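You operate a simulated robot arm through the tools that you are given. There is no shell and no other tool. Be economical: measure what you need, move in short steps, check, and stop when the job is done.

You run a simulated robot arm. Do the job below in one go: nothing can be reset, and whatever is moved stays where it is left.

## Task
Dust the brown block in the jig, then wax its top.
Fine: yellow cloth for the dust, clear wax on the black grip pad; put both back and close the tin. A coat counts when it lies all over at full strength: go over it till it gets no stronger. What is to be rubbed or washed off counts as gone when no trace of it is left.

Only the result counts: the job must be done as asked and must still hold three seconds after the hand-in. Knocking over, shifting, dropping, spilling or breaking anything else fails it. Flat cloth is picked up by pressing the open fingertips on it (5 to 10 N) and closing them slowly along it; thin cloth reads only 2 to 8 mm in the jaws.

## Robot
A 7-joint arm with a two-finger parallel gripper on a trunk, on a base that drives. Base frame: it is fixed to the floor where the robot stands at the start and does not move with it; the origin is under the middle of the robot, x ahead of it, y to its left, z up; the surface under the hand at the start is at about z = 0.88. Units: m, degrees, N and s.
With the tool pointing down near the work surface it reaches from about 0.26 to 0.6 m from the robot's upright axis, wherever it stands. Its first joint turns from -166.0 to 166.0 degrees. Places, roughly: brown block (11x6x3 cm) [0.4, 0.1, 0.9]; pocket of the orange jig [0.4, 0.1, 0.9]. Payload 3.4 kg.
The tool frame sits at the grasp point between the pads (the TCP): z along the fingers, y along the line on which they close. The tips reach 0.03 m beyond it. Largest opening 0.094 m; finger width 0.028, thickness 0.01; the body of the gripper, 0.05 by 0.096 m, starts 0.055 m behind the TCP.
Orientation is told as [roll, pitch, yaw] about the base's x, y, z axes, in that order, counted from this pose: with the fingers straight down and closing along the base's y, the tool's x points along the base's -x, its y along +y and its z along -z.

## Interface
- The arm moves only by the tool step_arm. Its argument "targets" is a list of rows, each a list of 7 numbers: the shift along the base's x, y, z in units of 40 mm (1.0 is 40 mm), then the turn, a rotation vector about the base's x, y, z in units of 6 degrees (1.0 is 6 degrees), then the gripper command, from -1 (shut) to 1 (fully open), values between in proportion. In form: [[dx, dy, dz, ax, ay, az, gripper], ...]. A call has 1 to 20 rows; each row shifts and turns the commanded pose from where the row before left it. A call with a number of a shift or a turn outside -1 to 1 is refused whole. Rows are played at 5 a second. More than 0.05 m and 8.6 degrees between two rows, or a gripper value outside its range, and nothing of the call is played. Where a pose cannot be reached the arm comes as near as it can. A force on the tool above 40 N (or 10 N above the force at the start of the call, whichever is more), or a blocked arm, ends the call early, and 0.2 s more pass. The fingers move at their own pace (about 0.072 m/s each) and stop on an object; they squeeze with about 31 N. The grip force told is the motor's: it shows also when the fingers shut on nothing. Time passes only in rows, and 0.2 s behind the last, so rows that do not move let the fingers close. It gives the time, the measured TCP pose, the force on the tool (base axes), the opening and the grip force at its end, in the units of the frame above (readings bear some noise), with the torque about the TCP (base axes, N m) and any sound that the robot's microphone picked up, and new pictures: "views" is both (left out), scene, wrist or none.
- Cameras (640 x 400 px; columns grow to the right, rows downward): "scene" is now at [0.0203, 0.1143, 1.6313]; the picture's right is [-0.40, -0.92, 0.00], its down [-0.65, 0.28, -0.70] and it looks along [0.64, -0.28, -0.71] (base axes); focal length 270 px, centre (320, 200). "wrist" rides on the gripper at [0.076, 0.014, -0.102] in the tool frame; the picture's right is [-0.18, 0.98, 0.00], its down [-0.75, -0.14, -0.64] and it looks along [-0.63, -0.12, 0.77] (tool axes); focal length 243 px, centre (320, 200). There is no depth. A picture from a camera that has moved, and an enlarged one, comes with that camera's place and axes in the base frame and with its lens. The place of the scene camera against the robot may be out by one fixed shift of up to 0.012 m in any direction.
- slide_trunk(by): slides the trunk up (or, below 0, down) by that many m; the arm and the scene camera ride with it, the base frame stays. It gives what a move gives, with no picture.
- steer(legs): drives the robot by 1 to 6 legs, each [ahead, left, turn to the left] in m, m and degrees, along the robot's own axes; the way and the turn of a leg run together, so that a leg with both is an arc; at most 1.5 m and 180 degrees a leg. The arm and the cameras ride along, it lands a little off, and it stops where it bumps. It gives what a move gives, and a new picture of the scene camera.
- pan_tilt(pan, tilt): turns the head with the scene camera to pan (to the left, within 155 degrees either way) and tilt (down, from -29 to 69), counted from straight ahead of the robot. It gives what a move gives, and a new picture of the scene camera.
- inspect(camera, box): a new picture of the part [left, top, right, bottom] of that camera's present view, enlarged. The clock stands still meanwhile.
- sign_off(): hands the job in; it is judged then, once.

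Go step by step. Nothing tells you exact positions but the pictures and the camera data: compare them with the known pose of the tool, close in by small moves and look again before you grip or let go. The budget is 120 turns and 260 pictures, counting those below and the enlarged ones. Unless the task says otherwise, let go and move clear before handing in, and close with one line.

The tools are called after "Call:" by a JSON object that holds its "method" and its "body". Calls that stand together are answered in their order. step_arm: Moves the arm, as the interface text tells. Its arguments: {"type":"object","properties":{"targets":{"type":"array"},"views":{"type":"string","enum":["both","scene","wrist","none"]}},"required":["targets"]} The other tools are called the same way: slide_trunk (by) slides the trunk up or down; steer (legs) drives the base; pan_tilt (pan, tilt) turns the head that bears the scene camera; inspect (camera, box) takes an enlarged picture of a part of a camera's view; sign_off () hands the job in.

At the start:

```text
time_s: 0.0
eef_pos: [0.4348, -0.0116, 1.2209]
ee_rot: [0.1, -0.1, 0.1]
contact_force: [0.7, 0.0, 0.1]
ft_torque: [0.0, -0.01, 0.0]
width: 0.0938
grasp_force: 0.1
trunk travel left (down, up): [-0.3, 0.086]
robot x, y, heading: [-0.0007, 0.0012, 0.2]
head pan, tilt: [-23.5, 45.5]
```

scene: 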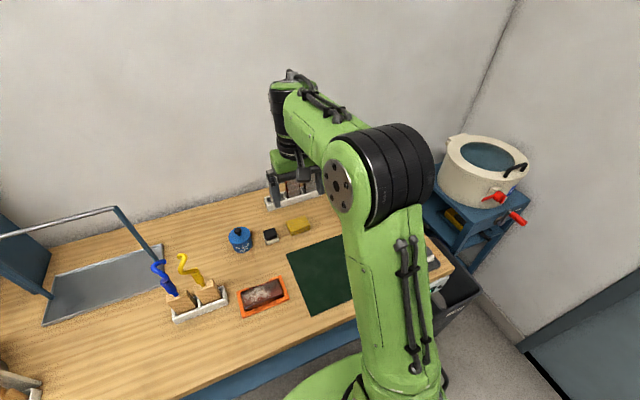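
wrist: 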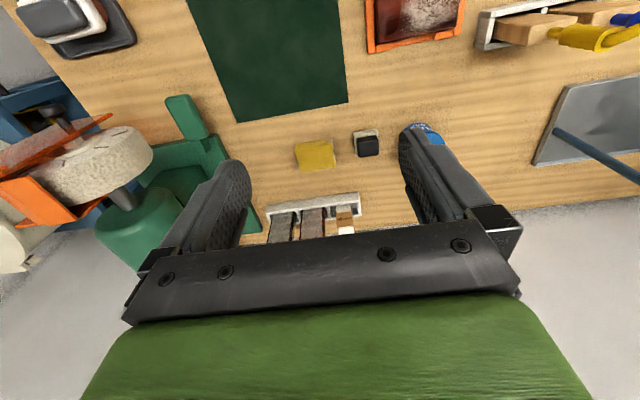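

I see the jig with the dusty brown block, a blue tin, a black-topped pad, a yellow cloth/block, brushes and a green mat. I'll look closer first.

Call:
{"method": "inspect", "body": {"camera": "scene", "box": [140, 200, 360, 337]}}

Call:
{"method": "inspect", "body": {"camera": "wrist", "box": [240, 80, 480, 230]}}

Call:
{"method": "inspect", "body": {"camera": "scene", "box": [400, 120, 560, 320]}}

```text
2.91 times, centred on (250, 268) of scene
camera zoom: at [0.0203, 0.1143, 1.6313], right [-0.4, -0.92, 0.0], down [-0.65, 0.28, -0.7], along [0.64, -0.28, -0.71], focal length 785 px, centre (524, 1)
```

zoom: 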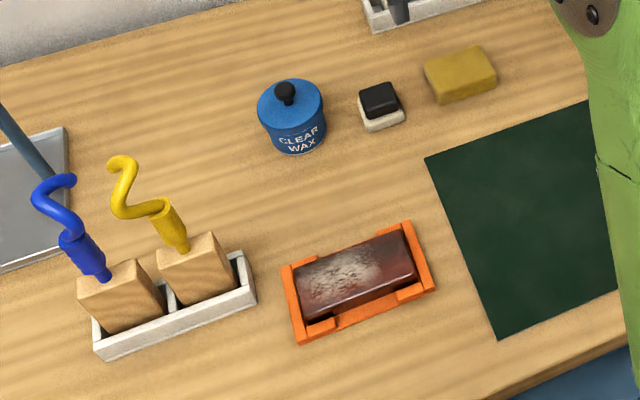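

```text
2.67 times, centred on (360, 155) of wrist
camera zoom: at [0.3596, 0.003, 1.3244], right [0.18, 0.98, 0.0], down [0.75, -0.14, 0.64], along [0.63, -0.12, -0.77], focal length 647 px, centre (213, 320)
```

zoom: 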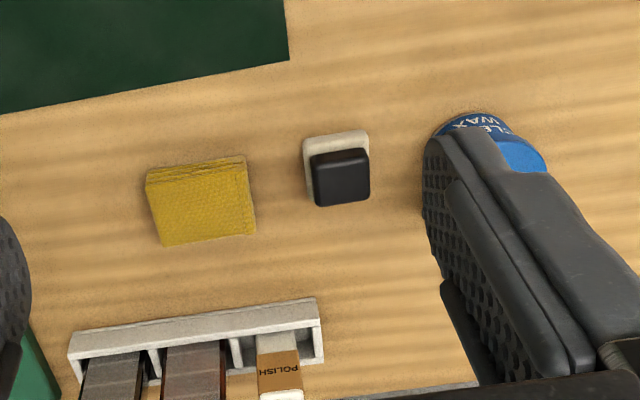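

```text
2.00 times, centred on (480, 220) of scene
camera zoom: at [0.0203, 0.1143, 1.6313], right [-0.4, -0.92, 0.0], down [-0.65, 0.28, -0.7], along [0.64, -0.28, -0.71], focal length 540 px, centre (0, 160)
```

zoom: 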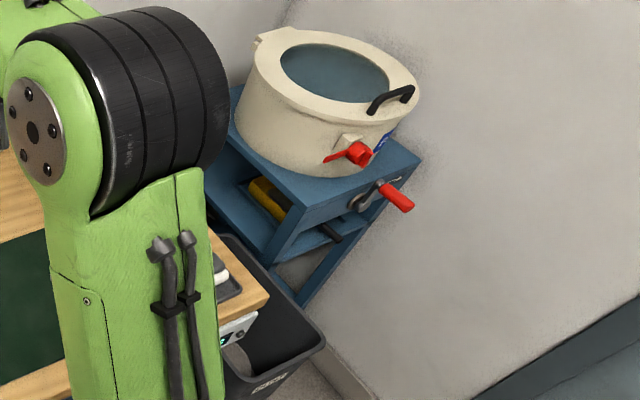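

The yellow folded cloth is near (0.59,-0.05), the pad near (0.58,0.05), the wax tin near (0.60,0.14), all at the edge of reach. I check the gap between base and table to see if I can drive a little ahead.

Call:
{"method": "pan_tilt", "body": {"pan": 0, "tilt": 69}}

```text
time_s: 0.9
eef_pos: [0.4348, -0.0115, 1.2216]
ee_rot: [0.0, 0.0, 0.1]
contact_force: [0.2, -0.8, -0.7]
ft_torque: [-0.02, 0.05, 0.02]
width: 0.0938
grasp_force: 0.2
trunk travel left (down, up): [-0.3, 0.086]
robot x, y, heading: [-0.0043, 0.0028, -0.0]
head pan, tilt: [0.0, 68.8]
camera scene: at [0.0021, 0.1466, 1.6031], right [0.0, -1.0, 0.0], down [-0.93, 0.0, -0.36], along [0.36, 0.0, -0.93], focal length 270 px, centre (320, 200)
```

scene: 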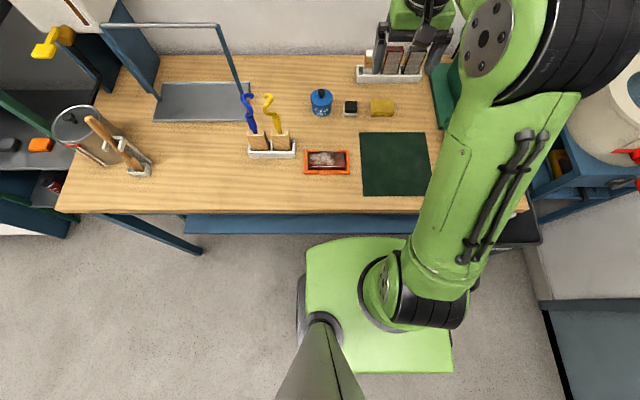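

The chassis is low and looks able to slide under the table edge. I drive 9 cm ahead.

Call:
{"method": "steer", "body": {"legs": [[0.09, 0, 0]]}}

```text
time_s: 2.0
eef_pos: [0.503, -0.0122, 1.2192]
ee_rot: [0.0, 0.2, 0.0]
contact_force: [0.2, -0.3, -0.4]
ft_torque: [0.03, 0.02, 0.01]
width: 0.094
grasp_force: 0.1
trunk travel left (down, up): [-0.3, 0.086]
robot x, y, heading: [0.0643, -0.0012, -0.2]
head pan, tilt: [0.0, 68.8]
stopped in leg 1: the robot was blocked; the commanded pose is now the measured one
camera scene: at [0.071, 0.1467, 1.6031], right [0.0, -1.0, 0.0], down [-0.93, 0.0, -0.36], along [0.36, 0.0, -0.93], focal length 270 px, centre (320, 200)
```

scene: 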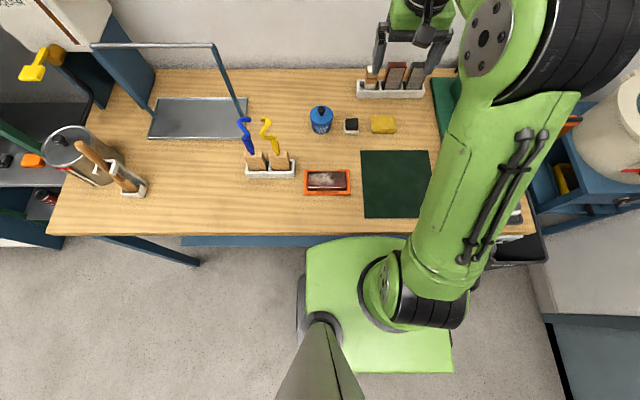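

It stopped after 7 cm, which is enough reach. Now I lower the hand to measure the cloth, pad and tin with the wrist camera.

Call:
{"method": "step_arm", "body": {"targets": [[-0.25, 0.4, -0.9, 0, 0, 0, 1], [-0.25, 0.4, -0.9, 0, 0, 0, 1], [-0.25, 0.4, -0.9, 0, 0, 0, 1], [-0.25, 0.4, -0.9, 0, 0, 0, 1]]}}

Call:
{"method": "inspect", "body": {"camera": "wrist", "box": [160, 0, 480, 200]}}

Call:
{"method": "inspect", "body": {"camera": "scene", "box": [230, 90, 440, 222]}}

```text
time_s: 3.0
eef_pos: [0.4599, 0.0518, 1.077]
ee_rot: [0.0, 0.1, -0.2]
contact_force: [0.0, 0.3, 0.3]
ft_torque: [-0.01, -0.01, -0.02]
width: 0.0942
grasp_force: 0.0
trunk travel left (down, up): [-0.3, 0.086]
robot x, y, heading: [0.0646, 0.0001, -0.0]
head pan, tilt: [0.0, 68.8]
camera scene: at [0.0685, 0.1474, 1.603], right [0.0, -1.0, 0.0], down [-0.93, 0.0, -0.36], along [0.36, 0.0, -0.93], focal length 270 px, centre (320, 200)
camera wrist: at [0.3854, 0.0667, 1.1799], right [0.19, 0.98, 0.0], down [0.75, -0.14, 0.64], along [0.63, -0.12, -0.77], focal length 243 px, centre (320, 200)
```

scene: 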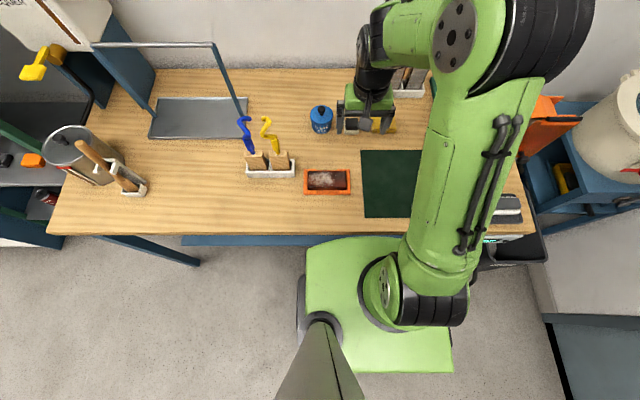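
wrist: 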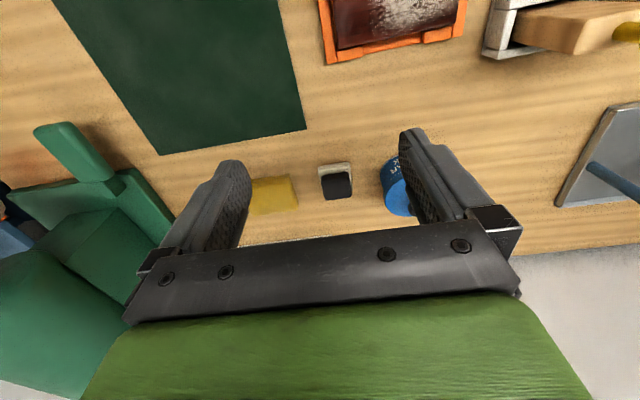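

```text
2.00 times, centred on (320, 100) of wrist
camera zoom: at [0.3854, 0.0667, 1.1799], right [0.19, 0.98, 0.0], down [0.75, -0.14, 0.64], along [0.63, -0.12, -0.77], focal length 485 px, centre (320, 400)
```

zoom: 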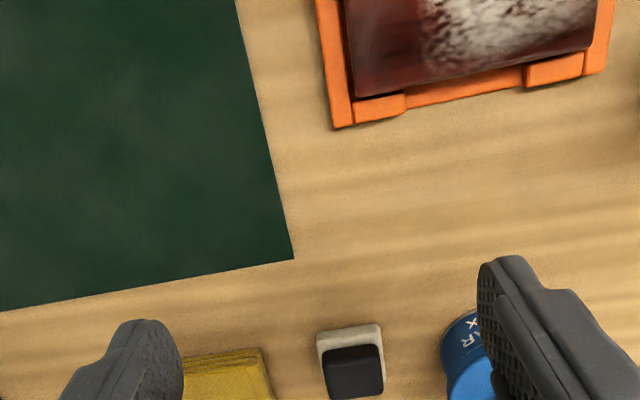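

```text
3.03 times, centred on (335, 156) of scene
camera zoom: at [0.0685, 0.1474, 1.603], right [0.0, -1.0, 0.0], down [-0.93, 0.0, -0.36], along [0.36, 0.0, -0.93], focal length 818 px, centre (274, 333)
```

zoom: 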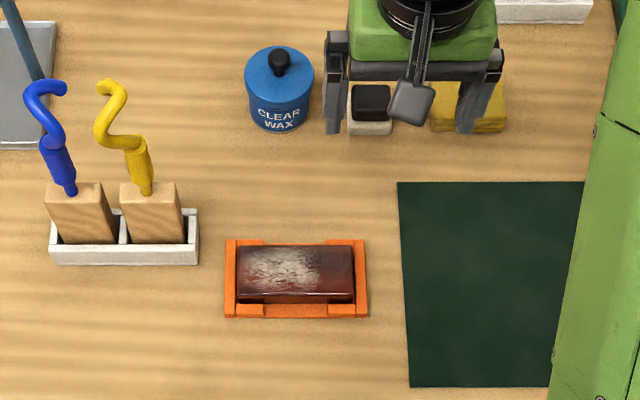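

The measurements agree: block centre (0.396, 0.128), yaw about 0; pad (0.583, 0.05); tin (0.604, 0.142); cloth (0.593, -0.05). I go lower in front of cloth, pad and tin to see heights and shape.

Call:
{"method": "step_arm", "body": {"targets": [[0.25, -0.8, -0.7, 0, 0, 0, 1], [0.25, -0.8, -0.7, 0, 0, 0, 1], [0.25, -0.5, -0.7, 0, 0, 0, 1]], "views": "wrist"}}

Call:
{"method": "inspect", "body": {"camera": "wrist", "box": [200, 100, 440, 250]}}

```text
time_s: 3.8
eef_pos: [0.4905, -0.0324, 0.991]
ee_rot: [0.0, 0.1, -0.1]
contact_force: [0.6, -0.7, -0.3]
ft_torque: [-0.01, -0.03, 0.0]
width: 0.0942
grasp_force: 0.2
trunk travel left (down, up): [-0.3, 0.086]
robot x, y, heading: [0.0637, 0.0005, -0.1]
head pan, tilt: [0.0, 68.8]
camera wrist: at [0.4152, -0.0168, 1.0939], right [0.19, 0.98, 0.0], down [0.75, -0.14, 0.64], along [0.63, -0.12, -0.77], focal length 243 px, centre (320, 200)
```

wrist: 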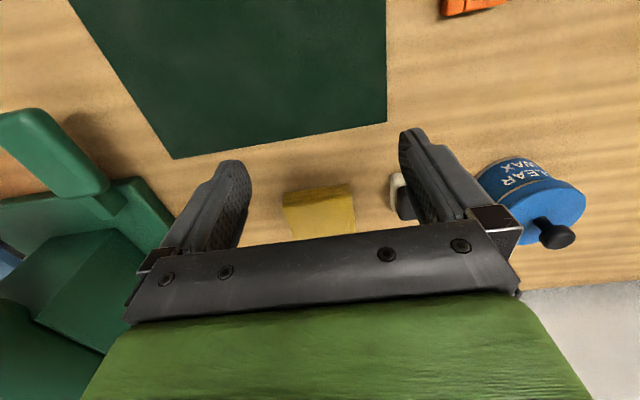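

```text
2.67 times, centred on (320, 175) of wrist
camera zoom: at [0.4152, -0.0168, 1.0939], right [0.19, 0.98, 0.0], down [0.75, -0.14, 0.64], along [0.63, -0.12, -0.77], focal length 647 px, centre (320, 267)
```

zoom: 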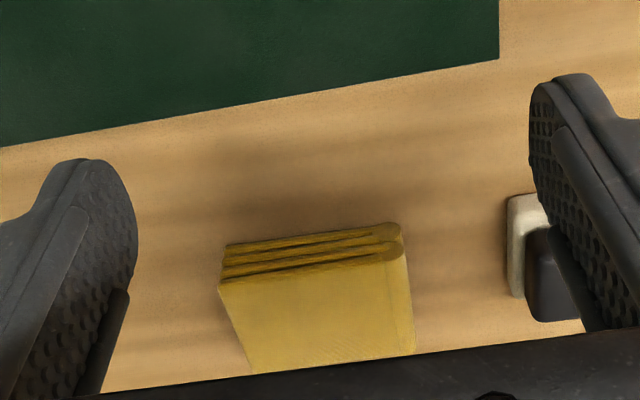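

The cloth is a folded pad about 7 × 5.3 × 2.4 cm centred near (0.598, -0.052). I move over it to grip its y sides, then check before going down.

Call:
{"method": "step_arm", "body": {"targets": [[0.9, -0.17, 0, 0, 0, 0, 1], [0.9, -0.16, 0, 0, 0, 0, 1], [0.89, -0.16, 0, 0, 0, 0, 1], [0, 0, -0.75, 0, 0, 0, 1]]}}

Call:
{"method": "inspect", "body": {"camera": "scene", "box": [300, 70, 440, 158]}}

```text
time_s: 4.8
eef_pos: [0.5965, -0.0528, 0.963]
ee_rot: [0.0, 0.0, -0.1]
contact_force: [-0.5, 0.5, 0.1]
ft_torque: [0.01, -0.03, 0.0]
width: 0.0938
grasp_force: 0.1
trunk travel left (down, up): [-0.3, 0.086]
robot x, y, heading: [0.065, 0.0015, -0.2]
head pan, tilt: [0.0, 68.8]
camera scene: at [0.0685, 0.1467, 1.6031], right [0.0, -1.0, 0.0], down [-0.93, 0.0, -0.36], along [0.36, 0.0, -0.93], focal length 270 px, centre (320, 200)
camera wrist: at [0.5218, -0.038, 1.0649], right [0.19, 0.98, 0.0], down [0.75, -0.14, 0.64], along [0.63, -0.12, -0.77], focal length 243 px, centre (320, 200)
```

scene: 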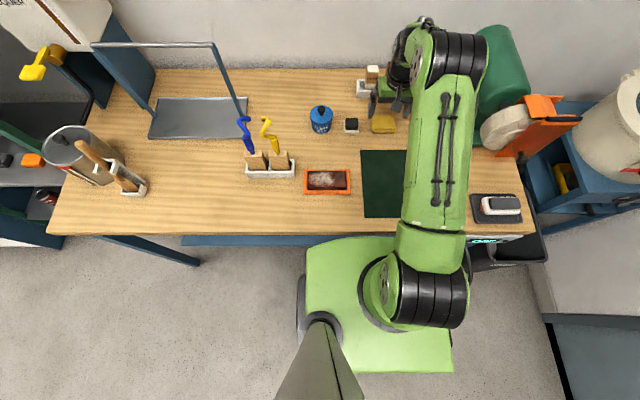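
wrist: 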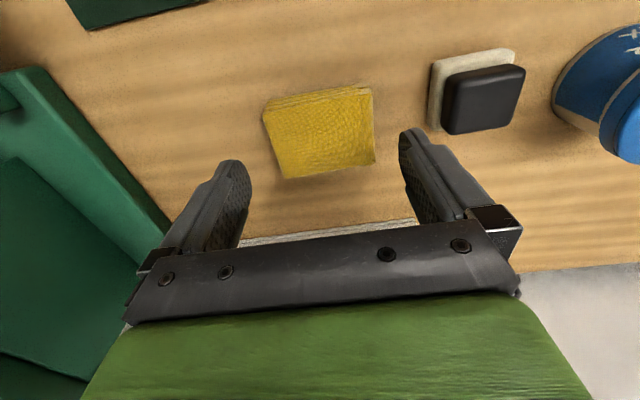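

```text
4.55 times, centred on (370, 114) of scene
camera zoom: at [0.0685, 0.1467, 1.6031], right [0.0, -1.0, 0.0], down [-0.93, 0.0, -0.36], along [0.36, 0.0, -0.93], focal length 1226 px, centre (93, 591)
```

zoom: 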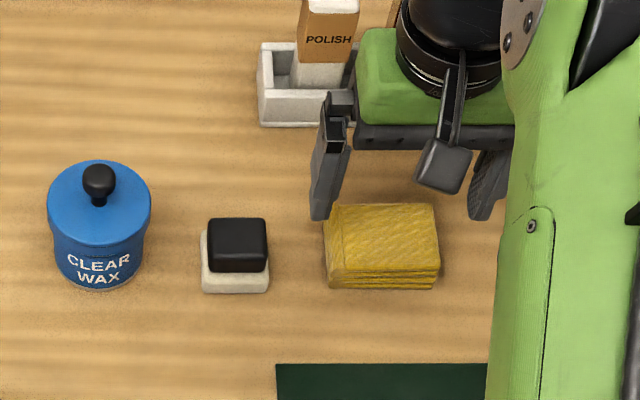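

The cloth is centred under the hand. I descend so the tips stay 1 cm above the table, and close.

Call:
{"method": "step_arm", "body": {"targets": [[0.03, 0.02, -0.55, 0, 0, 0, 1], [0, 0, -0.52, 0, 0, 0, 1], [0, 0, 0, 0, 0, 0, -1], [0, 0, 0, 0, 0, 0, -1], [0, 0, 0, 0, 0, 0, -1], [0, 0, 0, 0, 0, 0, -1]]}}

```text
time_s: 6.2
eef_pos: [0.5996, -0.0525, 0.9207]
ee_rot: [0.0, 0.0, -0.1]
contact_force: [-0.5, 0.6, 0.6]
ft_torque: [-0.01, -0.07, 0.0]
width: 0.0706
grasp_force: 31.1
trunk travel left (down, up): [-0.3, 0.086]
robot x, y, heading: [0.0628, 0.0003, -0.3]
head pan, tilt: [0.0, 68.8]
camera scene: at [0.0684, 0.1467, 1.6031], right [0.0, -1.0, 0.0], down [-0.93, 0.0, -0.36], along [0.36, 0.0, -0.93], focal length 270 px, centre (320, 200)
camera wrist: at [0.524, -0.0381, 1.0244], right [0.19, 0.98, 0.0], down [0.75, -0.14, 0.64], along [0.63, -0.12, -0.77], focal length 243 px, centre (320, 200)
```

scene: 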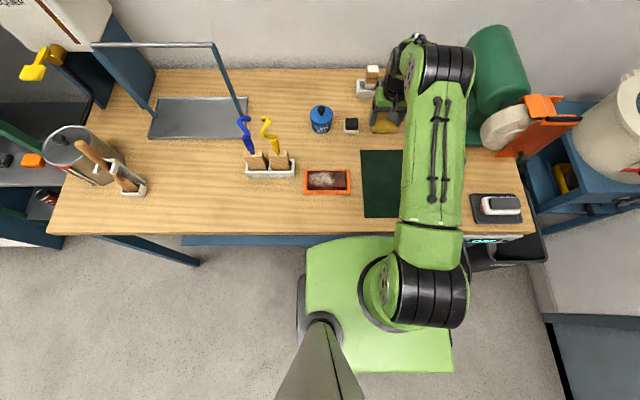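
wrist: 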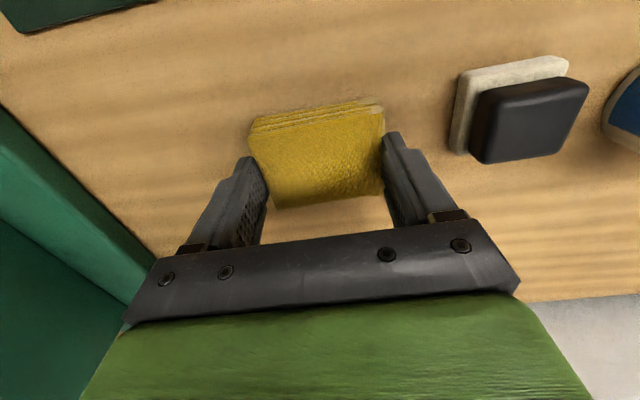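

Cloth is gripped (7 cm). I lift it and carry it over to the block, staying high, and look at the block's height against the jig.

Call:
{"method": "step_arm", "body": {"targets": [[0, 0, 0.9, 0, 0, 0, -1], [0, 0, 0.9, 0, 0, 0, -1], [-0.9, 0.5, 0.5, 0, 0, 0, -1], [-0.9, 0.5, 0, 0, 0, 0, -1], [-0.9, 0.5, 0, 0, 0, 0, -1], [-0.9, 0.9, 0, 0, 0, 0, -1], [-0.9, 0.9, 0, 0, 0, 0, -1], [-0.57, 0.9, 0, 0, 0, 0, -1]]}}

Call:
{"method": "inspect", "body": {"camera": "scene", "box": [240, 100, 400, 200]}}

```text
refused: row 6 steps farther than a row can; nothing moved
```

```text
4.00 times, centred on (320, 150) of scene
camera zoom: at [0.0684, 0.1467, 1.6031], right [0.0, -1.0, 0.0], down [-0.93, 0.0, -0.36], along [0.36, 0.0, -0.93], focal length 1079 px, centre (320, 400)
```

zoom: 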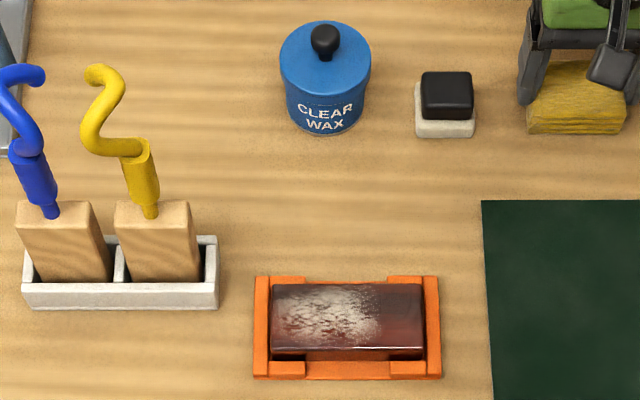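

The block stands proud of the jig, so wiping over the edges is clear. Same carry with shorter rows.

Call:
{"method": "step_arm", "body": {"targets": [[0, 0, 0.9, 0, 0, 0, -1], [0, 0, 0.9, 0, 0, 0, -1], [-0.73, 0.64, 0, 0, 0, 0, -1], [-0.73, 0.64, 0, 0, 0, 0, -1], [-0.73, 0.64, 0, 0, 0, 0, -1], [-0.73, 0.64, 0, 0, 0, 0, -1], [-0.73, 0.64, 0, 0, 0, 0, -1], [-0.73, 0.64, 0, 0, 0, 0, -1], [-0.71, 0.67, 0, 0, 0, 0, -1]]}}

```text
time_s: 8.2
eef_pos: [0.3933, 0.1335, 0.9939]
ee_rot: [0.0, 0.0, 0.0]
contact_force: [0.2, -0.3, -0.7]
ft_torque: [0.0, -0.04, -0.02]
width: 0.0708
grasp_force: 31.0
trunk travel left (down, up): [-0.3, 0.086]
robot x, y, heading: [0.0661, -0.0001, -0.1]
head pan, tilt: [0.0, 68.8]
camera scene: at [0.0673, 0.1477, 1.603], right [0.0, -1.0, 0.0], down [-0.93, 0.0, -0.36], along [0.36, 0.0, -0.93], focal length 270 px, centre (320, 200)
camera wrist: at [0.318, 0.1479, 1.0966], right [0.19, 0.98, 0.0], down [0.75, -0.14, 0.64], along [0.63, -0.12, -0.77], focal length 243 px, centre (320, 200)
```

scene: 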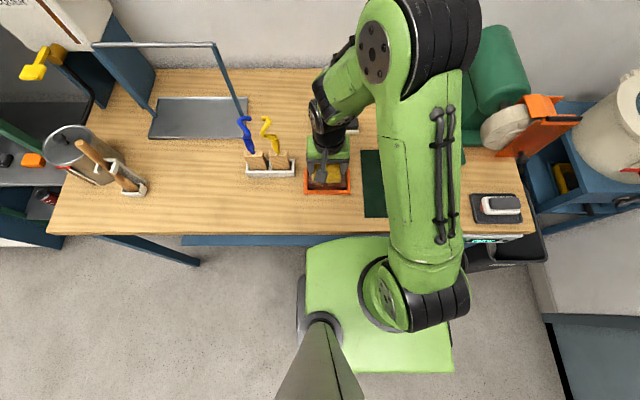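
wrist: 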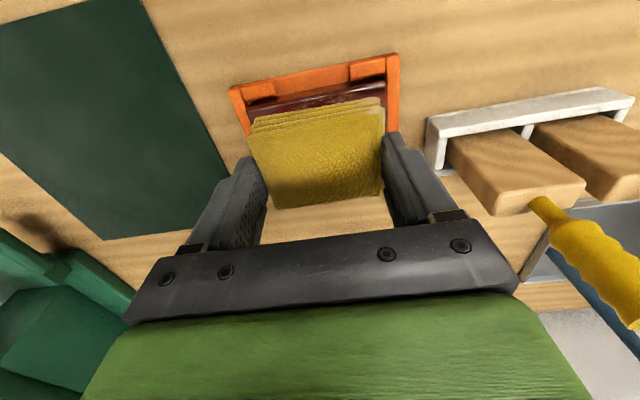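

Above the block. I lower gently until I feel contact.

Call:
{"method": "step_arm", "body": {"targets": [[0.07, -0.14, -0.5, 0, 0, 0, -1], [0, 0, -0.3, 0, 0, 0, -1], [0, 0, 0, 0, 0, 0, -1]], "views": "none"}}

Call:
{"method": "step_arm", "body": {"targets": [[0, 0, -0.1, 0, 0, 0, -1], [0, 0, 0, 0, 0, 0, -1]], "views": "none"}}

Call:
{"method": "step_arm", "body": {"targets": [[0, 0, -0.1, 0, 0, 0, -1], [0, 0, 0, 0, 0, 0, -1]], "views": "wrist"}}

```text
time_s: 9.0
eef_pos: [0.3999, 0.1239, 0.9609]
ee_rot: [0.0, 0.1, 0.0]
contact_force: [-0.4, 0.3, -0.8]
ft_torque: [0.01, 0.04, -0.02]
width: 0.0705
grasp_force: 30.5
trunk travel left (down, up): [-0.3, 0.086]
robot x, y, heading: [0.0671, -0.0007, 0.1]
head pan, tilt: [0.0, 68.8]
```

```text
time_s: 9.6
eef_pos: [0.3985, 0.123, 0.9573]
ee_rot: [-0.1, 0.2, -0.1]
contact_force: [-0.9, 0.3, -0.4]
ft_torque: [-0.01, -0.01, 0.01]
width: 0.0704
grasp_force: 31.0
trunk travel left (down, up): [-0.3, 0.086]
robot x, y, heading: [0.0647, 0.002, -0.2]
head pan, tilt: [0.0, 68.8]
```

```text
time_s: 10.2
eef_pos: [0.3991, 0.1242, 0.9523]
ee_rot: [0.0, 0.0, -0.2]
contact_force: [0.7, 0.3, 0.4]
ft_torque: [-0.03, 0.01, 0.04]
width: 0.0708
grasp_force: 30.9
trunk travel left (down, up): [-0.3, 0.086]
robot x, y, heading: [0.0649, 0.002, 0.0]
head pan, tilt: [0.0, 68.8]
camera wrist: at [0.3241, 0.1387, 1.0552], right [0.19, 0.98, 0.0], down [0.75, -0.14, 0.64], along [0.63, -0.12, -0.77], focal length 243 px, centre (320, 200)
```

wrist: 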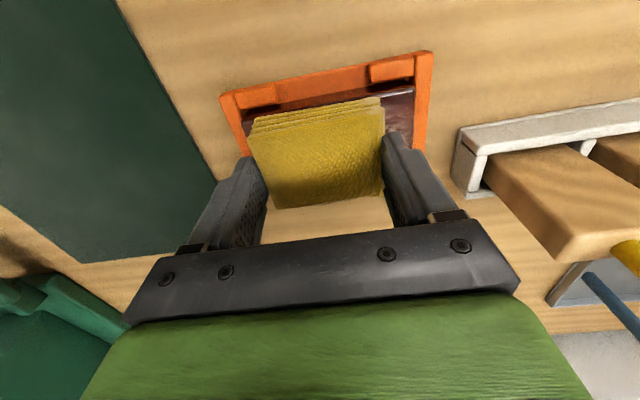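

No contact yet at 0.952. I keep lowering in small steps.

Call:
{"method": "step_arm", "body": {"targets": [[0, 0.05, -0.05, 0, 0, 0, -1], [0, 0, 0, 0, 0, 0, -1]], "views": "none"}}

Call:
{"method": "step_arm", "body": {"targets": [[0, 0.05, -0.05, 0, 0, 0, -1], [0, 0, 0, 0, 0, 0, -1]], "views": "none"}}

Call:
{"method": "step_arm", "body": {"targets": [[0, 0, -0.05, 0, 0, 0, -1], [0, 0, 0, 0, 0, 0, -1]], "views": "none"}}

```text
time_s: 10.8
eef_pos: [0.3987, 0.1255, 0.9505]
ee_rot: [0.0, 0.0, -0.1]
contact_force: [-0.2, -0.8, -0.8]
ft_torque: [0.0, 0.0, 0.0]
width: 0.0707
grasp_force: 30.9
trunk travel left (down, up): [-0.3, 0.086]
robot x, y, heading: [0.0651, -0.0005, -0.2]
head pan, tilt: [0.0, 68.8]
```

```text
time_s: 11.4
eef_pos: [0.3983, 0.1285, 0.9495]
ee_rot: [0.0, 0.0, -0.1]
contact_force: [-0.1, 0.9, -0.3]
ft_torque: [0.0, 0.03, 0.03]
width: 0.0709
grasp_force: 31.1
trunk travel left (down, up): [-0.3, 0.086]
robot x, y, heading: [0.0655, -0.0002, -0.0]
head pan, tilt: [0.0, 68.8]
```

```text
time_s: 12.0
eef_pos: [0.3986, 0.1274, 0.9478]
ee_rot: [0.1, -0.1, -0.1]
contact_force: [1.9, -0.2, 13.6]
ft_torque: [-0.04, -0.02, 0.02]
width: 0.0705
grasp_force: 31.3
trunk travel left (down, up): [-0.3, 0.086]
robot x, y, heading: [0.0659, -0.0028, 0.1]
head pan, tilt: [0.0, 68.8]
```

Contact at 0.948 with 14 N. I wipe with strokes along y at three x offsets.

Call:
{"method": "step_arm", "body": {"targets": [[-0.3, 0, 0, 0, 0, 0, -1], [0, -0.375, 0, 0, 0, 0, -1], [0, -0.375, 0, 0, 0, 0, -1], [0, 0.375, 0, 0, 0, 0, -1], [0, 0.375, 0, 0, 0, 0, -1], [0, 0.375, 0, 0, 0, 0, -1], [0, 0.375, 0, 0, 0, 0, -1], [0.3, 0, 0, 0, 0, 0, -1], [0, -0.375, 0, 0, 0, 0, -1], [0, -0.375, 0, 0, 0, 0, -1], [0, -0.375, 0, 0, 0, 0, -1], [0, -0.375, 0, 0, 0, 0, -1], [0.3, 0, 0, 0, 0, 0, -1], [0, 0.375, 0, 0, 0, 0, -1], [0, 0.375, 0, 0, 0, 0, -1], [0, 0.375, 0, 0, 0, 0, -1], [0, 0.375, 0, 0, 0, 0, -1], [0, -0.375, 0, 0, 0, 0, -1], [0, -0.375, 0, 0, 0, 0, -1], [-0.3, 0, 0, 0, 0, 0, -1]], "views": "scene"}}

Call:
{"method": "inspect", "body": {"camera": "scene", "box": [280, 140, 380, 202]}}

```text
time_s: 12.8
eef_pos: [0.3851, 0.1039, 0.9472]
ee_rot: [0.6, 0.0, 0.3]
contact_force: [-4.5, 2.7, 19.1]
ft_torque: [-0.3, 0.12, -0.07]
width: 0.0707
grasp_force: 30.8
trunk travel left (down, up): [-0.3, 0.086]
robot x, y, heading: [0.0649, 0.0015, -0.2]
head pan, tilt: [0.0, 68.8]
stopped in row 4: the force on the tool passed its limit at 42 N (the readings are from after the stop); the commanded pose is now the measured one
camera scene: at [0.0661, 0.1461, 1.6031], right [0.0, -1.0, 0.0], down [-0.93, 0.0, -0.36], along [0.36, 0.0, -0.93], focal length 270 px, centre (320, 200)
```

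scene: 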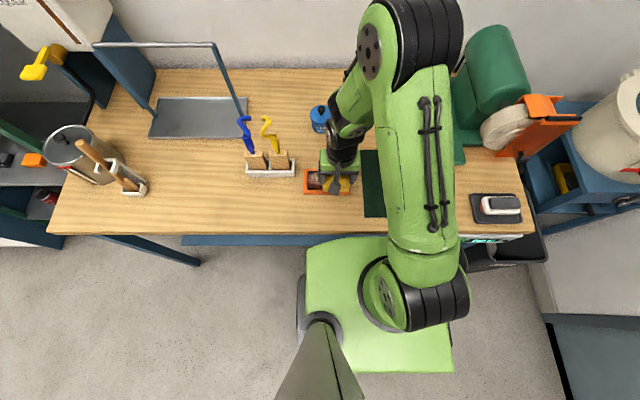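

```text
6.40 times, centred on (330, 171) of scene
camera zoom: at [0.0661, 0.1461, 1.6031], right [0.0, -1.0, 0.0], down [-0.93, 0.0, -0.36], along [0.36, 0.0, -0.93], focal length 1727 px, centre (256, 386)
```

zoom: 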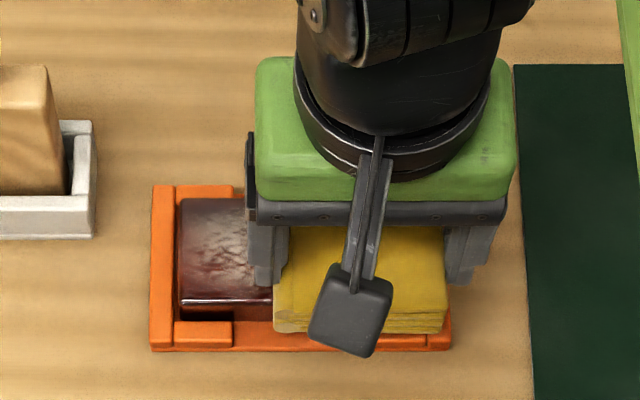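

Force peaked at the turn (42 N). I ease up 1 mm, correct the small tilt, and wipe with gentler, slower strokes.

Call:
{"method": "step_arm", "body": {"targets": [[0.05, 0.05, 0.03, -0.1, 0, -0.05, -1], [0, 0.2, 0, 0, 0, 0, -1], [0, 0.2, 0, 0, 0, 0, -1], [0, 0.2, 0, 0, 0, 0, -1], [0, 0.2, 0, 0, 0, 0, -1], [0, 0.2, 0, 0, 0, 0, -1], [0.15, 0, 0, 0, 0, 0, -1], [0.15, 0, 0, 0, 0, 0, -1], [0, -0.2, 0, 0, 0, 0, -1], [0, -0.2, 0, 0, 0, 0, -1], [0, -0.2, 0, 0, 0, 0, -1], [0, -0.2, 0, 0, 0, 0, -1], [0, -0.2, 0, 0, 0, 0, -1]], "views": "none"}}

```text
time_s: 15.6
eef_pos: [0.4015, 0.105, 0.9481]
ee_rot: [-0.1, 0.0, -0.2]
contact_force: [-0.6, -0.9, 0.7]
ft_torque: [0.06, 0.04, 0.0]
width: 0.0709
grasp_force: 30.8
trunk travel left (down, up): [-0.3, 0.086]
robot x, y, heading: [0.068, 0.001, -0.3]
head pan, tilt: [0.0, 68.8]
```

Force dropped to nearly zero here, so I press 1 mm lower and continue.

Call:
{"method": "step_arm", "body": {"targets": [[0, 0, -0.025, 0, 0, 0, -1], [0, 0.2, 0, 0, 0, 0, -1], [0, 0.2, 0, 0, 0, 0, -1], [0, 0.2, 0, 0, 0, 0, -1], [0, 0.2, 0, 0, 0, 0, -1], [0, 0.2, 0, 0, 0, 0, -1], [0, 0, 0, 0, 0, 0, -1]], "views": "none"}}

Call:
{"method": "step_arm", "body": {"targets": [[-0.2, 0, 0, 0, 0, 0, -1], [-0.2, 0, 0, 0, 0, 0, -1], [0, -0.2, 0, 0, 0, 0, -1], [0, -0.2, 0, 0, 0, 0, -1], [0, -0.2, 0, 0, 0, 0, -1], [0, -0.2, 0, 0, 0, 0, -1], [0, -0.2, 0, 0, 0, 0, -1], [0.2, 0, 0, 0, 0, 0, -1], [0.2, 0, 0, 0, 0, 0, -1], [0.2, 0, 0, 0, 0, 0, -1], [0, 0.2, 0, 0, 0, 0, -1], [0, 0.2, 0, 0, 0, 0, -1], [0, 0.2, 0, 0, 0, 0, -1], [0, 0.2, 0, 0, 0, 0, -1], [0, 0.2, 0, 0, 0, 0, -1], [0, 0, 0, 0, 0, 0, -1]], "views": "none"}}

```text
time_s: 17.2
eef_pos: [0.401, 0.1429, 0.9474]
ee_rot: [0.0, -0.1, -0.2]
contact_force: [0.9, -8.8, 21.3]
ft_torque: [-0.18, 0.01, -0.03]
width: 0.0707
grasp_force: 31.1
trunk travel left (down, up): [-0.3, 0.086]
robot x, y, heading: [0.0668, -0.0015, 0.2]
head pan, tilt: [0.0, 68.8]
```

```text
time_s: 20.6
eef_pos: [0.4099, 0.1456, 0.9476]
ee_rot: [-0.1, 0.0, -0.1]
contact_force: [0.1, 0.8, 0.7]
ft_torque: [0.01, -0.04, 0.04]
width: 0.0706
grasp_force: 31.2
trunk travel left (down, up): [-0.3, 0.086]
robot x, y, heading: [0.0651, -0.0029, 0.1]
head pan, tilt: [0.0, 68.8]
```

I lift and step back to look at the result.

Call:
{"method": "step_arm", "body": {"targets": [[0, 0, 0.6, 0, 0, 0, -1], [0.9, -0.6, 0.6, 0, 0, 0, -1], [0.9, -0.6, 0, 0, 0, 0, -1], [0.9, -0.6, 0, 0, 0, 0, -1]], "views": "none"}}

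Call:
{"method": "inspect", "body": {"camera": "scene", "box": [290, 150, 370, 200]}}

```text
time_s: 21.6
eef_pos: [0.5196, 0.0745, 0.9936]
ee_rot: [0.1, 0.0, 0.0]
contact_force: [0.1, -0.2, 0.0]
ft_torque: [0.02, 0.01, 0.04]
width: 0.0708
grasp_force: 30.5
trunk travel left (down, up): [-0.3, 0.086]
robot x, y, heading: [0.0669, -0.0008, -0.1]
head pan, tilt: [0.0, 68.8]
```

```text
8.00 times, centred on (330, 175) of scene
camera zoom: at [0.0696, 0.1458, 1.6032], right [0.0, -1.0, 0.0], down [-0.93, 0.0, -0.36], along [0.36, 0.0, -0.93], focal length 2158 px, centre (240, 400)
```

zoom: 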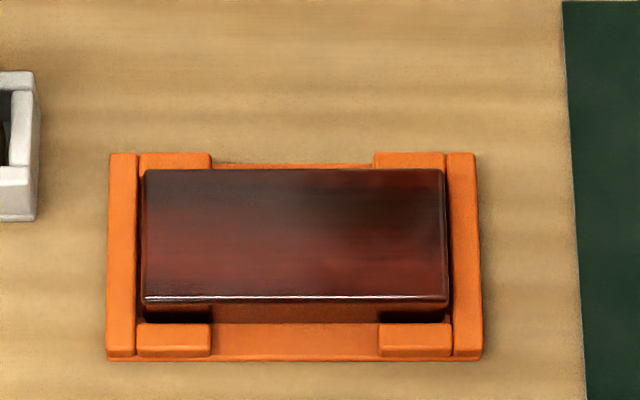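

The dust looks gone, but a faint haze may remain at the right. I'll go over it again with firm contact.

Call:
{"method": "step_arm", "body": {"targets": [[-0.9, 0.3, 0, 0, 0, 0, -1], [-0.9, 0.3, 0, 0, 0, 0, -1], [-0.9, 0.1, 0, 0, 0, 0, -1], [-0.25, 0, -0.6, 0, 0, 0, -1], [0, 0, -0.48, 0, 0, 0, -1], [0, 0, -0.08, 0, 0, 0, -1], [0, 0, -0.04, 0, 0, 0, -1], [0, 0, 0, 0, 0, 0, -1]], "views": "none"}}

```text
time_s: 23.4
eef_pos: [0.4002, 0.1024, 0.9469]
ee_rot: [-0.2, -0.1, -0.1]
contact_force: [0.3, 0.0, -0.7]
ft_torque: [0.01, -0.02, -0.01]
width: 0.0706
grasp_force: 30.7
trunk travel left (down, up): [-0.3, 0.086]
robot x, y, heading: [0.0659, 0.0021, -0.1]
head pan, tilt: [0.0, 68.8]
```

Call:
{"method": "step_arm", "body": {"targets": [[0, 0, -0.03, 0, 0, 0, -1], [0, 0, 0, 0, 0, 0, -1]], "views": "none"}}

Call:
{"method": "step_arm", "body": {"targets": [[0, 0, -0.02, 0, 0, 0, -1], [0, 0, 0, 0, 0, 0, -1]], "views": "none"}}

```text
time_s: 24.0
eef_pos: [0.3995, 0.1019, 0.9473]
ee_rot: [0.0, -0.2, 0.0]
contact_force: [1.2, 0.9, 10.4]
ft_torque: [0.1, 0.04, 0.0]
width: 0.071
grasp_force: 30.4
trunk travel left (down, up): [-0.3, 0.086]
robot x, y, heading: [0.0691, 0.0019, -0.1]
head pan, tilt: [0.0, 68.8]
```

```text
time_s: 24.6
eef_pos: [0.3991, 0.1019, 0.9472]
ee_rot: [0.0, -0.3, -0.1]
contact_force: [1.5, 2.6, 37.1]
ft_torque: [0.17, 0.17, -0.03]
width: 0.0708
grasp_force: 30.6
trunk travel left (down, up): [-0.3, 0.086]
robot x, y, heading: [0.0646, -0.0033, -0.1]
head pan, tilt: [0.0, 68.8]
```

Stiff contact, about 30 N/mm. I ease 0.4 mm and wipe.

Call:
{"method": "step_arm", "body": {"targets": [[0, 0, 0.013, 0, 0, 0, -1], [-0.2, 0, 0, 0, 0, 0, -1], [-0.2, 0, 0, 0, 0, 0, -1], [0, 0.25, 0, 0, 0, 0, -1], [0, 0.25, 0, 0, 0, 0, -1], [0, 0.25, 0, 0, 0, 0, -1], [0, 0.25, 0, 0, 0, 0, -1], [0.2, 0, 0, 0, 0, 0, -1], [0.2, 0, 0, 0, 0, 0, -1], [0, -0.25, 0, 0, 0, 0, -1], [0, -0.25, 0, 0, 0, 0, -1], [0, -0.25, 0, 0, 0, 0, -1], [0, -0.25, 0, 0, 0, 0, -1]], "views": "none"}}

Call:
{"method": "step_arm", "body": {"targets": [[0.2, 0, 0, 0, 0, 0, -1], [0, 0.25, 0, 0, 0, 0, -1], [0, 0.25, 0, 0, 0, 0, -1], [0, 0.25, 0, 0, 0, 0, -1], [0, 0.25, 0, 0, 0, 0, -1], [-0.2, 0, 0, 0, 0, 0, -1], [0, -0.25, 0, 0, 0, 0, -1], [0, -0.25, 0, 0, 0, 0, -1]], "views": "none"}}

Call:
{"method": "step_arm", "body": {"targets": [[0, 0, 0.6, 0, 0, 0, -1], [0.9, -0.4, 0.6, 0, 0, 0, -1], [0.9, -0.4, 0, 0, 0, 0, -1], [0.9, -0.4, 0, 0, 0, 0, -1]], "views": "none"}}

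Call:
{"method": "inspect", "body": {"camera": "scene", "box": [290, 150, 370, 200]}}

```text
time_s: 26.3
eef_pos: [0.3823, 0.1387, 0.9448]
ee_rot: [-0.4, 0.4, -0.1]
contact_force: [-7.8, -6.4, 29.9]
ft_torque: [0.05, -0.02, -0.05]
width: 0.0706
grasp_force: 31.4
trunk travel left (down, up): [-0.3, 0.086]
robot x, y, heading: [0.0676, 0.0026, 0.1]
head pan, tilt: [0.0, 68.8]
stopped in row 8: the force on the tool passed its limit at 48 N (the readings are from after the stop); the commanded pose is now the measured one
```

```text
time_s: 28.1
eef_pos: [0.3803, 0.166, 0.9445]
ee_rot: [0.1, 0.6, 0.3]
contact_force: [-0.2, 15.9, 29.0]
ft_torque: [0.6, -0.33, 0.23]
width: 0.0707
grasp_force: 30.4
trunk travel left (down, up): [-0.3, 0.086]
robot x, y, heading: [0.066, 0.0002, -0.4]
head pan, tilt: [0.0, 68.8]
```

```text
time_s: 29.1
eef_pos: [0.4928, 0.112, 0.9926]
ee_rot: [-0.3, 0.4, 0.0]
contact_force: [0.1, -0.1, -0.4]
ft_torque: [0.01, 0.02, -0.01]
width: 0.0706
grasp_force: 31.8
trunk travel left (down, up): [-0.3, 0.086]
robot x, y, heading: [0.0625, 0.0013, 0.1]
head pan, tilt: [0.0, 68.8]
```

```text
8.00 times, centred on (330, 175) of scene
camera zoom: at [0.0692, 0.1464, 1.6031], right [0.0, -1.0, 0.0], down [-0.93, 0.0, -0.36], along [0.36, 0.0, -0.93], focal length 2158 px, centre (240, 400)
```

zoom: 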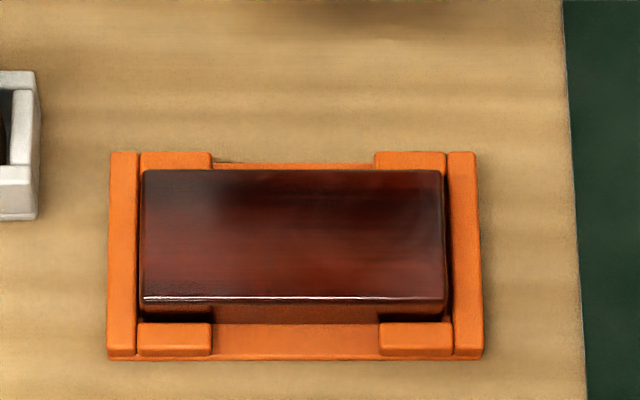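

The shading now seems to be just the reflection of the arm. I double check with the wrist camera from another angle before putting the cloth back.

Call:
{"method": "step_arm", "body": {"targets": [[-0.5, -0.5, 0.9, 0.05, -0.06, 0, -1], [-0.8, -0.6, 0.7, 0, 0, 0, -1], [-0.8, -0.6, 0.7, 0, 0, 0, -1], [-0.3, -0.5, 0.3, 0, 0, 0, -1]], "views": "none"}}

Call:
{"method": "inspect", "body": {"camera": "wrist", "box": [320, 0, 560, 150]}}

Call:
{"method": "inspect", "body": {"camera": "scene", "box": [290, 150, 370, 200]}}

```text
time_s: 30.1
eef_pos: [0.3964, 0.0254, 1.098]
ee_rot: [0.1, 0.2, -0.1]
contact_force: [0.3, 0.0, -0.7]
ft_torque: [-0.01, 0.02, -0.04]
width: 0.0708
grasp_force: 31.2
trunk travel left (down, up): [-0.3, 0.086]
robot x, y, heading: [0.0671, 0.0026, -0.1]
head pan, tilt: [0.0, 68.8]
```

```text
2.67 times, centred on (440, 75) of wrist
camera zoom: at [0.3208, 0.0386, 1.2011], right [0.19, 0.98, 0.0], down [0.75, -0.14, 0.64], along [0.63, -0.12, -0.77], focal length 647 px, centre (0, 533)
```

zoom: 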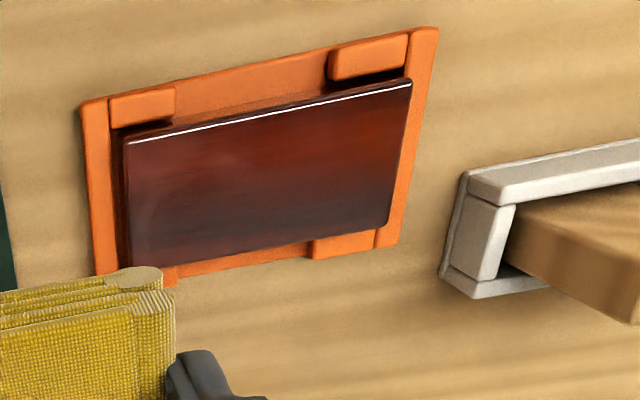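

```text
8.00 times, centred on (330, 175) of scene
camera zoom: at [0.0682, 0.1463, 1.6031], right [0.0, -1.0, 0.0], down [-0.93, 0.0, -0.36], along [0.36, 0.0, -0.93], focal length 2158 px, centre (240, 400)
```

zoom: 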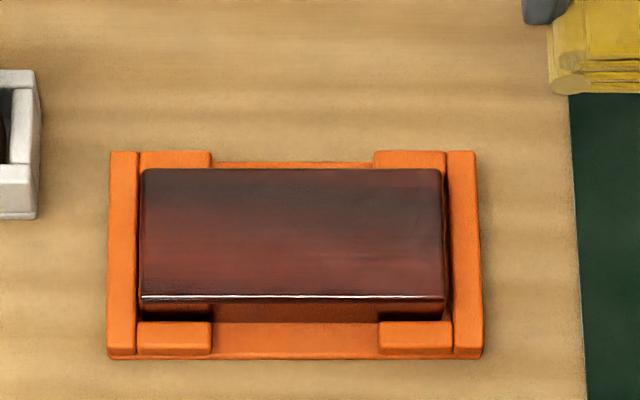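

Call:
{"method": "inspect", "body": {"camera": "wrist", "box": [355, 20, 483, 100]}}

```text
5.00 times, centred on (419, 60) of wrist
camera zoom: at [0.3208, 0.0386, 1.2011], right [0.19, 0.98, 0.0], down [0.75, -0.14, 0.64], along [0.63, -0.12, -0.77], focal length 1213 px, centre (-175, 900)
```

zoom: 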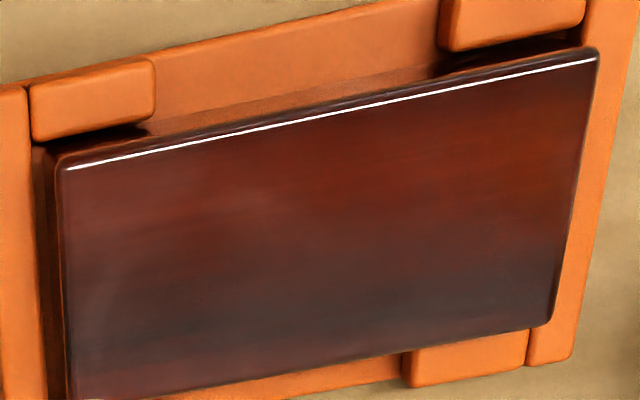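

A faint greyness at the far low-y corner might be reflection, but my far-edge pass had weak contact, so I wipe there again with controlled force.

Call:
{"method": "step_arm", "body": {"targets": [[0.2, 0.6, -0.6, 0, 0, 0, -1], [0.2, 0.6, -0.9, 0, 0, 0, -1], [0, 0.6, -0.9, 0, 0, 0, -1], [0, 0.1, -0.9, 0, 0, 0, -1], [0, 0, -0.42, 0, 0, 0, -1], [0, 0, 0, 0, 0, 0, -1]], "views": "none"}}

Call:
{"method": "step_arm", "body": {"targets": [[0, 0, -0.03, 0, 0, 0, -1], [0, 0, 0, 0, 0, 0, -1]], "views": "none"}}

```text
time_s: 31.5
eef_pos: [0.4085, 0.1, 0.9474]
ee_rot: [0.0, 0.1, -0.1]
contact_force: [0.3, -0.6, -0.7]
ft_torque: [-0.01, 0.02, -0.02]
width: 0.0705
grasp_force: 30.6
trunk travel left (down, up): [-0.3, 0.086]
robot x, y, heading: [0.0666, 0.0016, -0.2]
head pan, tilt: [0.0, 68.8]
```

```text
time_s: 32.1
eef_pos: [0.4095, 0.1017, 0.9463]
ee_rot: [-0.1, 0.1, -0.1]
contact_force: [1.1, -0.2, 1.4]
ft_torque: [0.01, 0.04, -0.01]
width: 0.0707
grasp_force: 30.7
trunk travel left (down, up): [-0.3, 0.086]
robot x, y, heading: [0.0668, -0.0018, -0.1]
head pan, tilt: [0.0, 68.8]
```

Call:
{"method": "step_arm", "body": {"targets": [[0, 0, -0.015, 0, 0, 0, -1], [0, 0, 0, 0, 0, 0, -1]], "views": "none"}}

Call:
{"method": "step_arm", "body": {"targets": [[0.05, 0.2, 0, 0, 0, 0, -1], [0, 0.2, 0, 0, 0, 0, -1], [0, 0.2, 0, 0, 0, 0, -1], [0, 0.2, 0, 0, 0, 0, -1], [0, 0.2, 0, 0, 0, 0, -1], [0, 0.2, 0, 0, 0, 0, -1]], "views": "none"}}

```text
time_s: 32.7
eef_pos: [0.4096, 0.1024, 0.9457]
ee_rot: [0.0, 0.0, -0.1]
contact_force: [-0.7, 2.3, 10.0]
ft_torque: [0.26, 0.28, 0.02]
width: 0.0709
grasp_force: 31.4
trunk travel left (down, up): [-0.3, 0.086]
robot x, y, heading: [0.0631, 0.0017, -0.1]
head pan, tilt: [0.0, 68.8]
```

```text
time_s: 34.1
eef_pos: [0.4145, 0.1484, 0.9442]
ee_rot: [0.0, 0.1, 0.0]
contact_force: [-0.8, -5.4, 12.3]
ft_torque: [-0.1, 0.25, 0.11]
width: 0.0707
grasp_force: 30.9
trunk travel left (down, up): [-0.3, 0.086]
robot x, y, heading: [0.0657, -0.0004, -0.2]
head pan, tilt: [0.0, 68.8]
```

Steady 10–12 N; I continue with more lanes.

Call:
{"method": "step_arm", "body": {"targets": [[0, -0.2, 0, 0, 0, 0, -1], [0, -0.2, 0, 0, 0, 0, -1], [0, -0.2, 0, 0, 0, 0, -1], [0, -0.2, 0, 0, 0, 0, -1], [0, -0.2, 0, 0, 0, 0, -1], [0, -0.2, 0, 0, 0, 0, -1], [-0.2, 0, 0, 0, 0, 0, -1], [-0.2, 0, 0, 0, 0, 0, -1], [0, 0.2, 0, 0, 0, 0, -1], [0, 0.2, 0, 0, 0, 0, -1], [0, 0.2, 0, 0, 0, 0, -1], [0, 0.2, 0, 0, 0, 0, -1], [0, 0.2, 0, 0, 0, 0, -1], [0, 0.2, 0, 0, 0, 0, -1]], "views": "none"}}

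```text
time_s: 37.1
eef_pos: [0.3969, 0.1479, 0.9448]
ee_rot: [-0.1, 0.1, -0.2]
contact_force: [-0.4, -3.9, 7.2]
ft_torque: [-0.03, 0.0, -0.02]
width: 0.0706
grasp_force: 30.9
trunk travel left (down, up): [-0.3, 0.086]
robot x, y, heading: [0.0654, 0.0006, -0.3]
head pan, tilt: [0.0, 68.8]
```

Call:
{"method": "step_arm", "body": {"targets": [[-0.2, 0, 0, 0, 0, 0, -1], [0, -0.2, 0, 0, 0, 0, -1], [0, -0.2, 0, 0, 0, 0, -1], [0, -0.2, 0, 0, 0, 0, -1], [0, -0.2, 0, 0, 0, 0, -1], [0, -0.2, 0, 0, 0, 0, -1], [0, -0.2, 0, 0, 0, 0, -1], [0, 0, 0, 0, 0, 0, -1]], "views": "none"}}

Call:
{"method": "step_arm", "body": {"targets": [[0, 0, 0.6, 0, 0, 0, -1], [0.6, -0.8, 0.8, 0, 0, 0, -1], [0.6, -0.8, 0.7, 0, 0, 0, -1], [0.6, -0.8, 0, 0, 0, 0, -1]], "views": "wrist"}}

Call:
{"method": "inspect", "body": {"camera": "scene", "box": [290, 150, 370, 200]}}

```text
time_s: 38.9
eef_pos: [0.3895, 0.1012, 0.9455]
ee_rot: [-0.1, 0.1, -0.1]
contact_force: [-0.2, 3.1, 6.7]
ft_torque: [0.2, 0.03, 0.01]
width: 0.0705
grasp_force: 31.1
trunk travel left (down, up): [-0.3, 0.086]
robot x, y, heading: [0.0654, 0.0012, -0.2]
head pan, tilt: [0.0, 68.8]
```

```text
refused: row 2 steps farther than a row can; nothing moved
```

```text
8.00 times, centred on (330, 175) of scene
camera zoom: at [0.0674, 0.1471, 1.603], right [0.0, -1.0, 0.0], down [-0.93, 0.0, -0.36], along [0.36, 0.0, -0.93], focal length 2158 px, centre (240, 400)
```

zoom: 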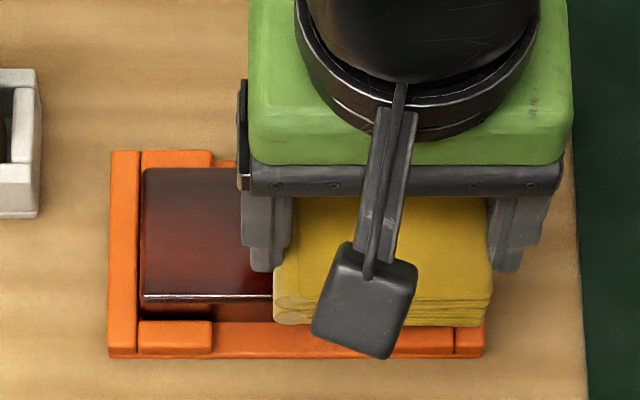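

Block is clean. Now the cloth goes back: lift, carry to (0.5996, -0.0525), hover.

Call:
{"method": "step_arm", "body": {"targets": [[0, 0, 0.7, 0, 0, 0, -1], [0, 0, 0.6, 0, 0, 0, -1], [0.75, -0.549, 0, 0, 0, 0, -1], [0.75, -0.549, 0, 0, 0, 0, -1], [0.75, -0.549, 0, 0, 0, 0, -1], [0.75, -0.549, 0, 0, 0, 0, -1], [0.75, -0.549, 0, 0, 0, 0, -1], [0.75, -0.549, 0, 0, 0, 0, -1], [0.75, -0.549, 0, 0, 0, 0, -1], [0, 0, -0.9, 0, 0, 0, -1], [0, 0, 0, 0, 0, 0, -1]], "views": "wrist"}}

Call:
{"method": "inspect", "body": {"camera": "scene", "box": [290, 150, 370, 200]}}

```text
time_s: 41.3
eef_pos: [0.5992, -0.0521, 0.9603]
ee_rot: [0.1, 0.1, -0.1]
contact_force: [-1.4, -0.6, 0.7]
ft_torque: [-0.01, 0.01, 0.01]
width: 0.0704
grasp_force: 31.2
trunk travel left (down, up): [-0.3, 0.086]
robot x, y, heading: [0.0675, 0.003, -0.0]
head pan, tilt: [0.0, 68.8]
camera wrist: at [0.5251, -0.0382, 1.0635], right [0.19, 0.98, 0.0], down [0.75, -0.14, 0.64], along [0.63, -0.12, -0.77], focal length 243 px, centre (320, 200)
```

wrist: 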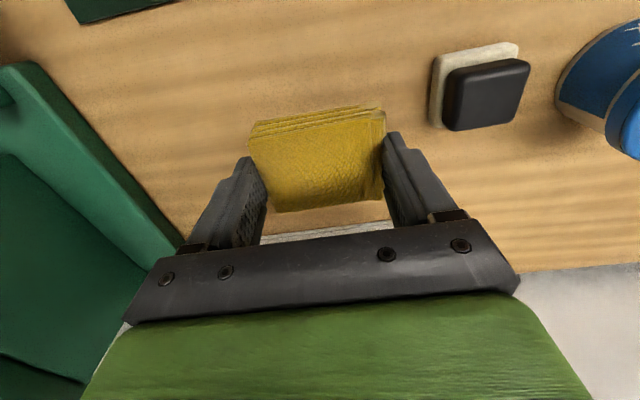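

```text
8.00 times, centred on (330, 175) of scene
camera zoom: at [0.0676, 0.1466, 1.6031], right [0.0, -1.0, 0.0], down [-0.93, 0.0, -0.36], along [0.36, 0.0, -0.93], focal length 2158 px, centre (240, 400)
```

zoom: 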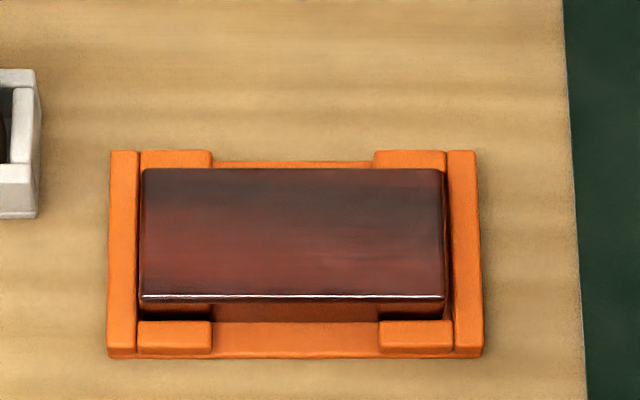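

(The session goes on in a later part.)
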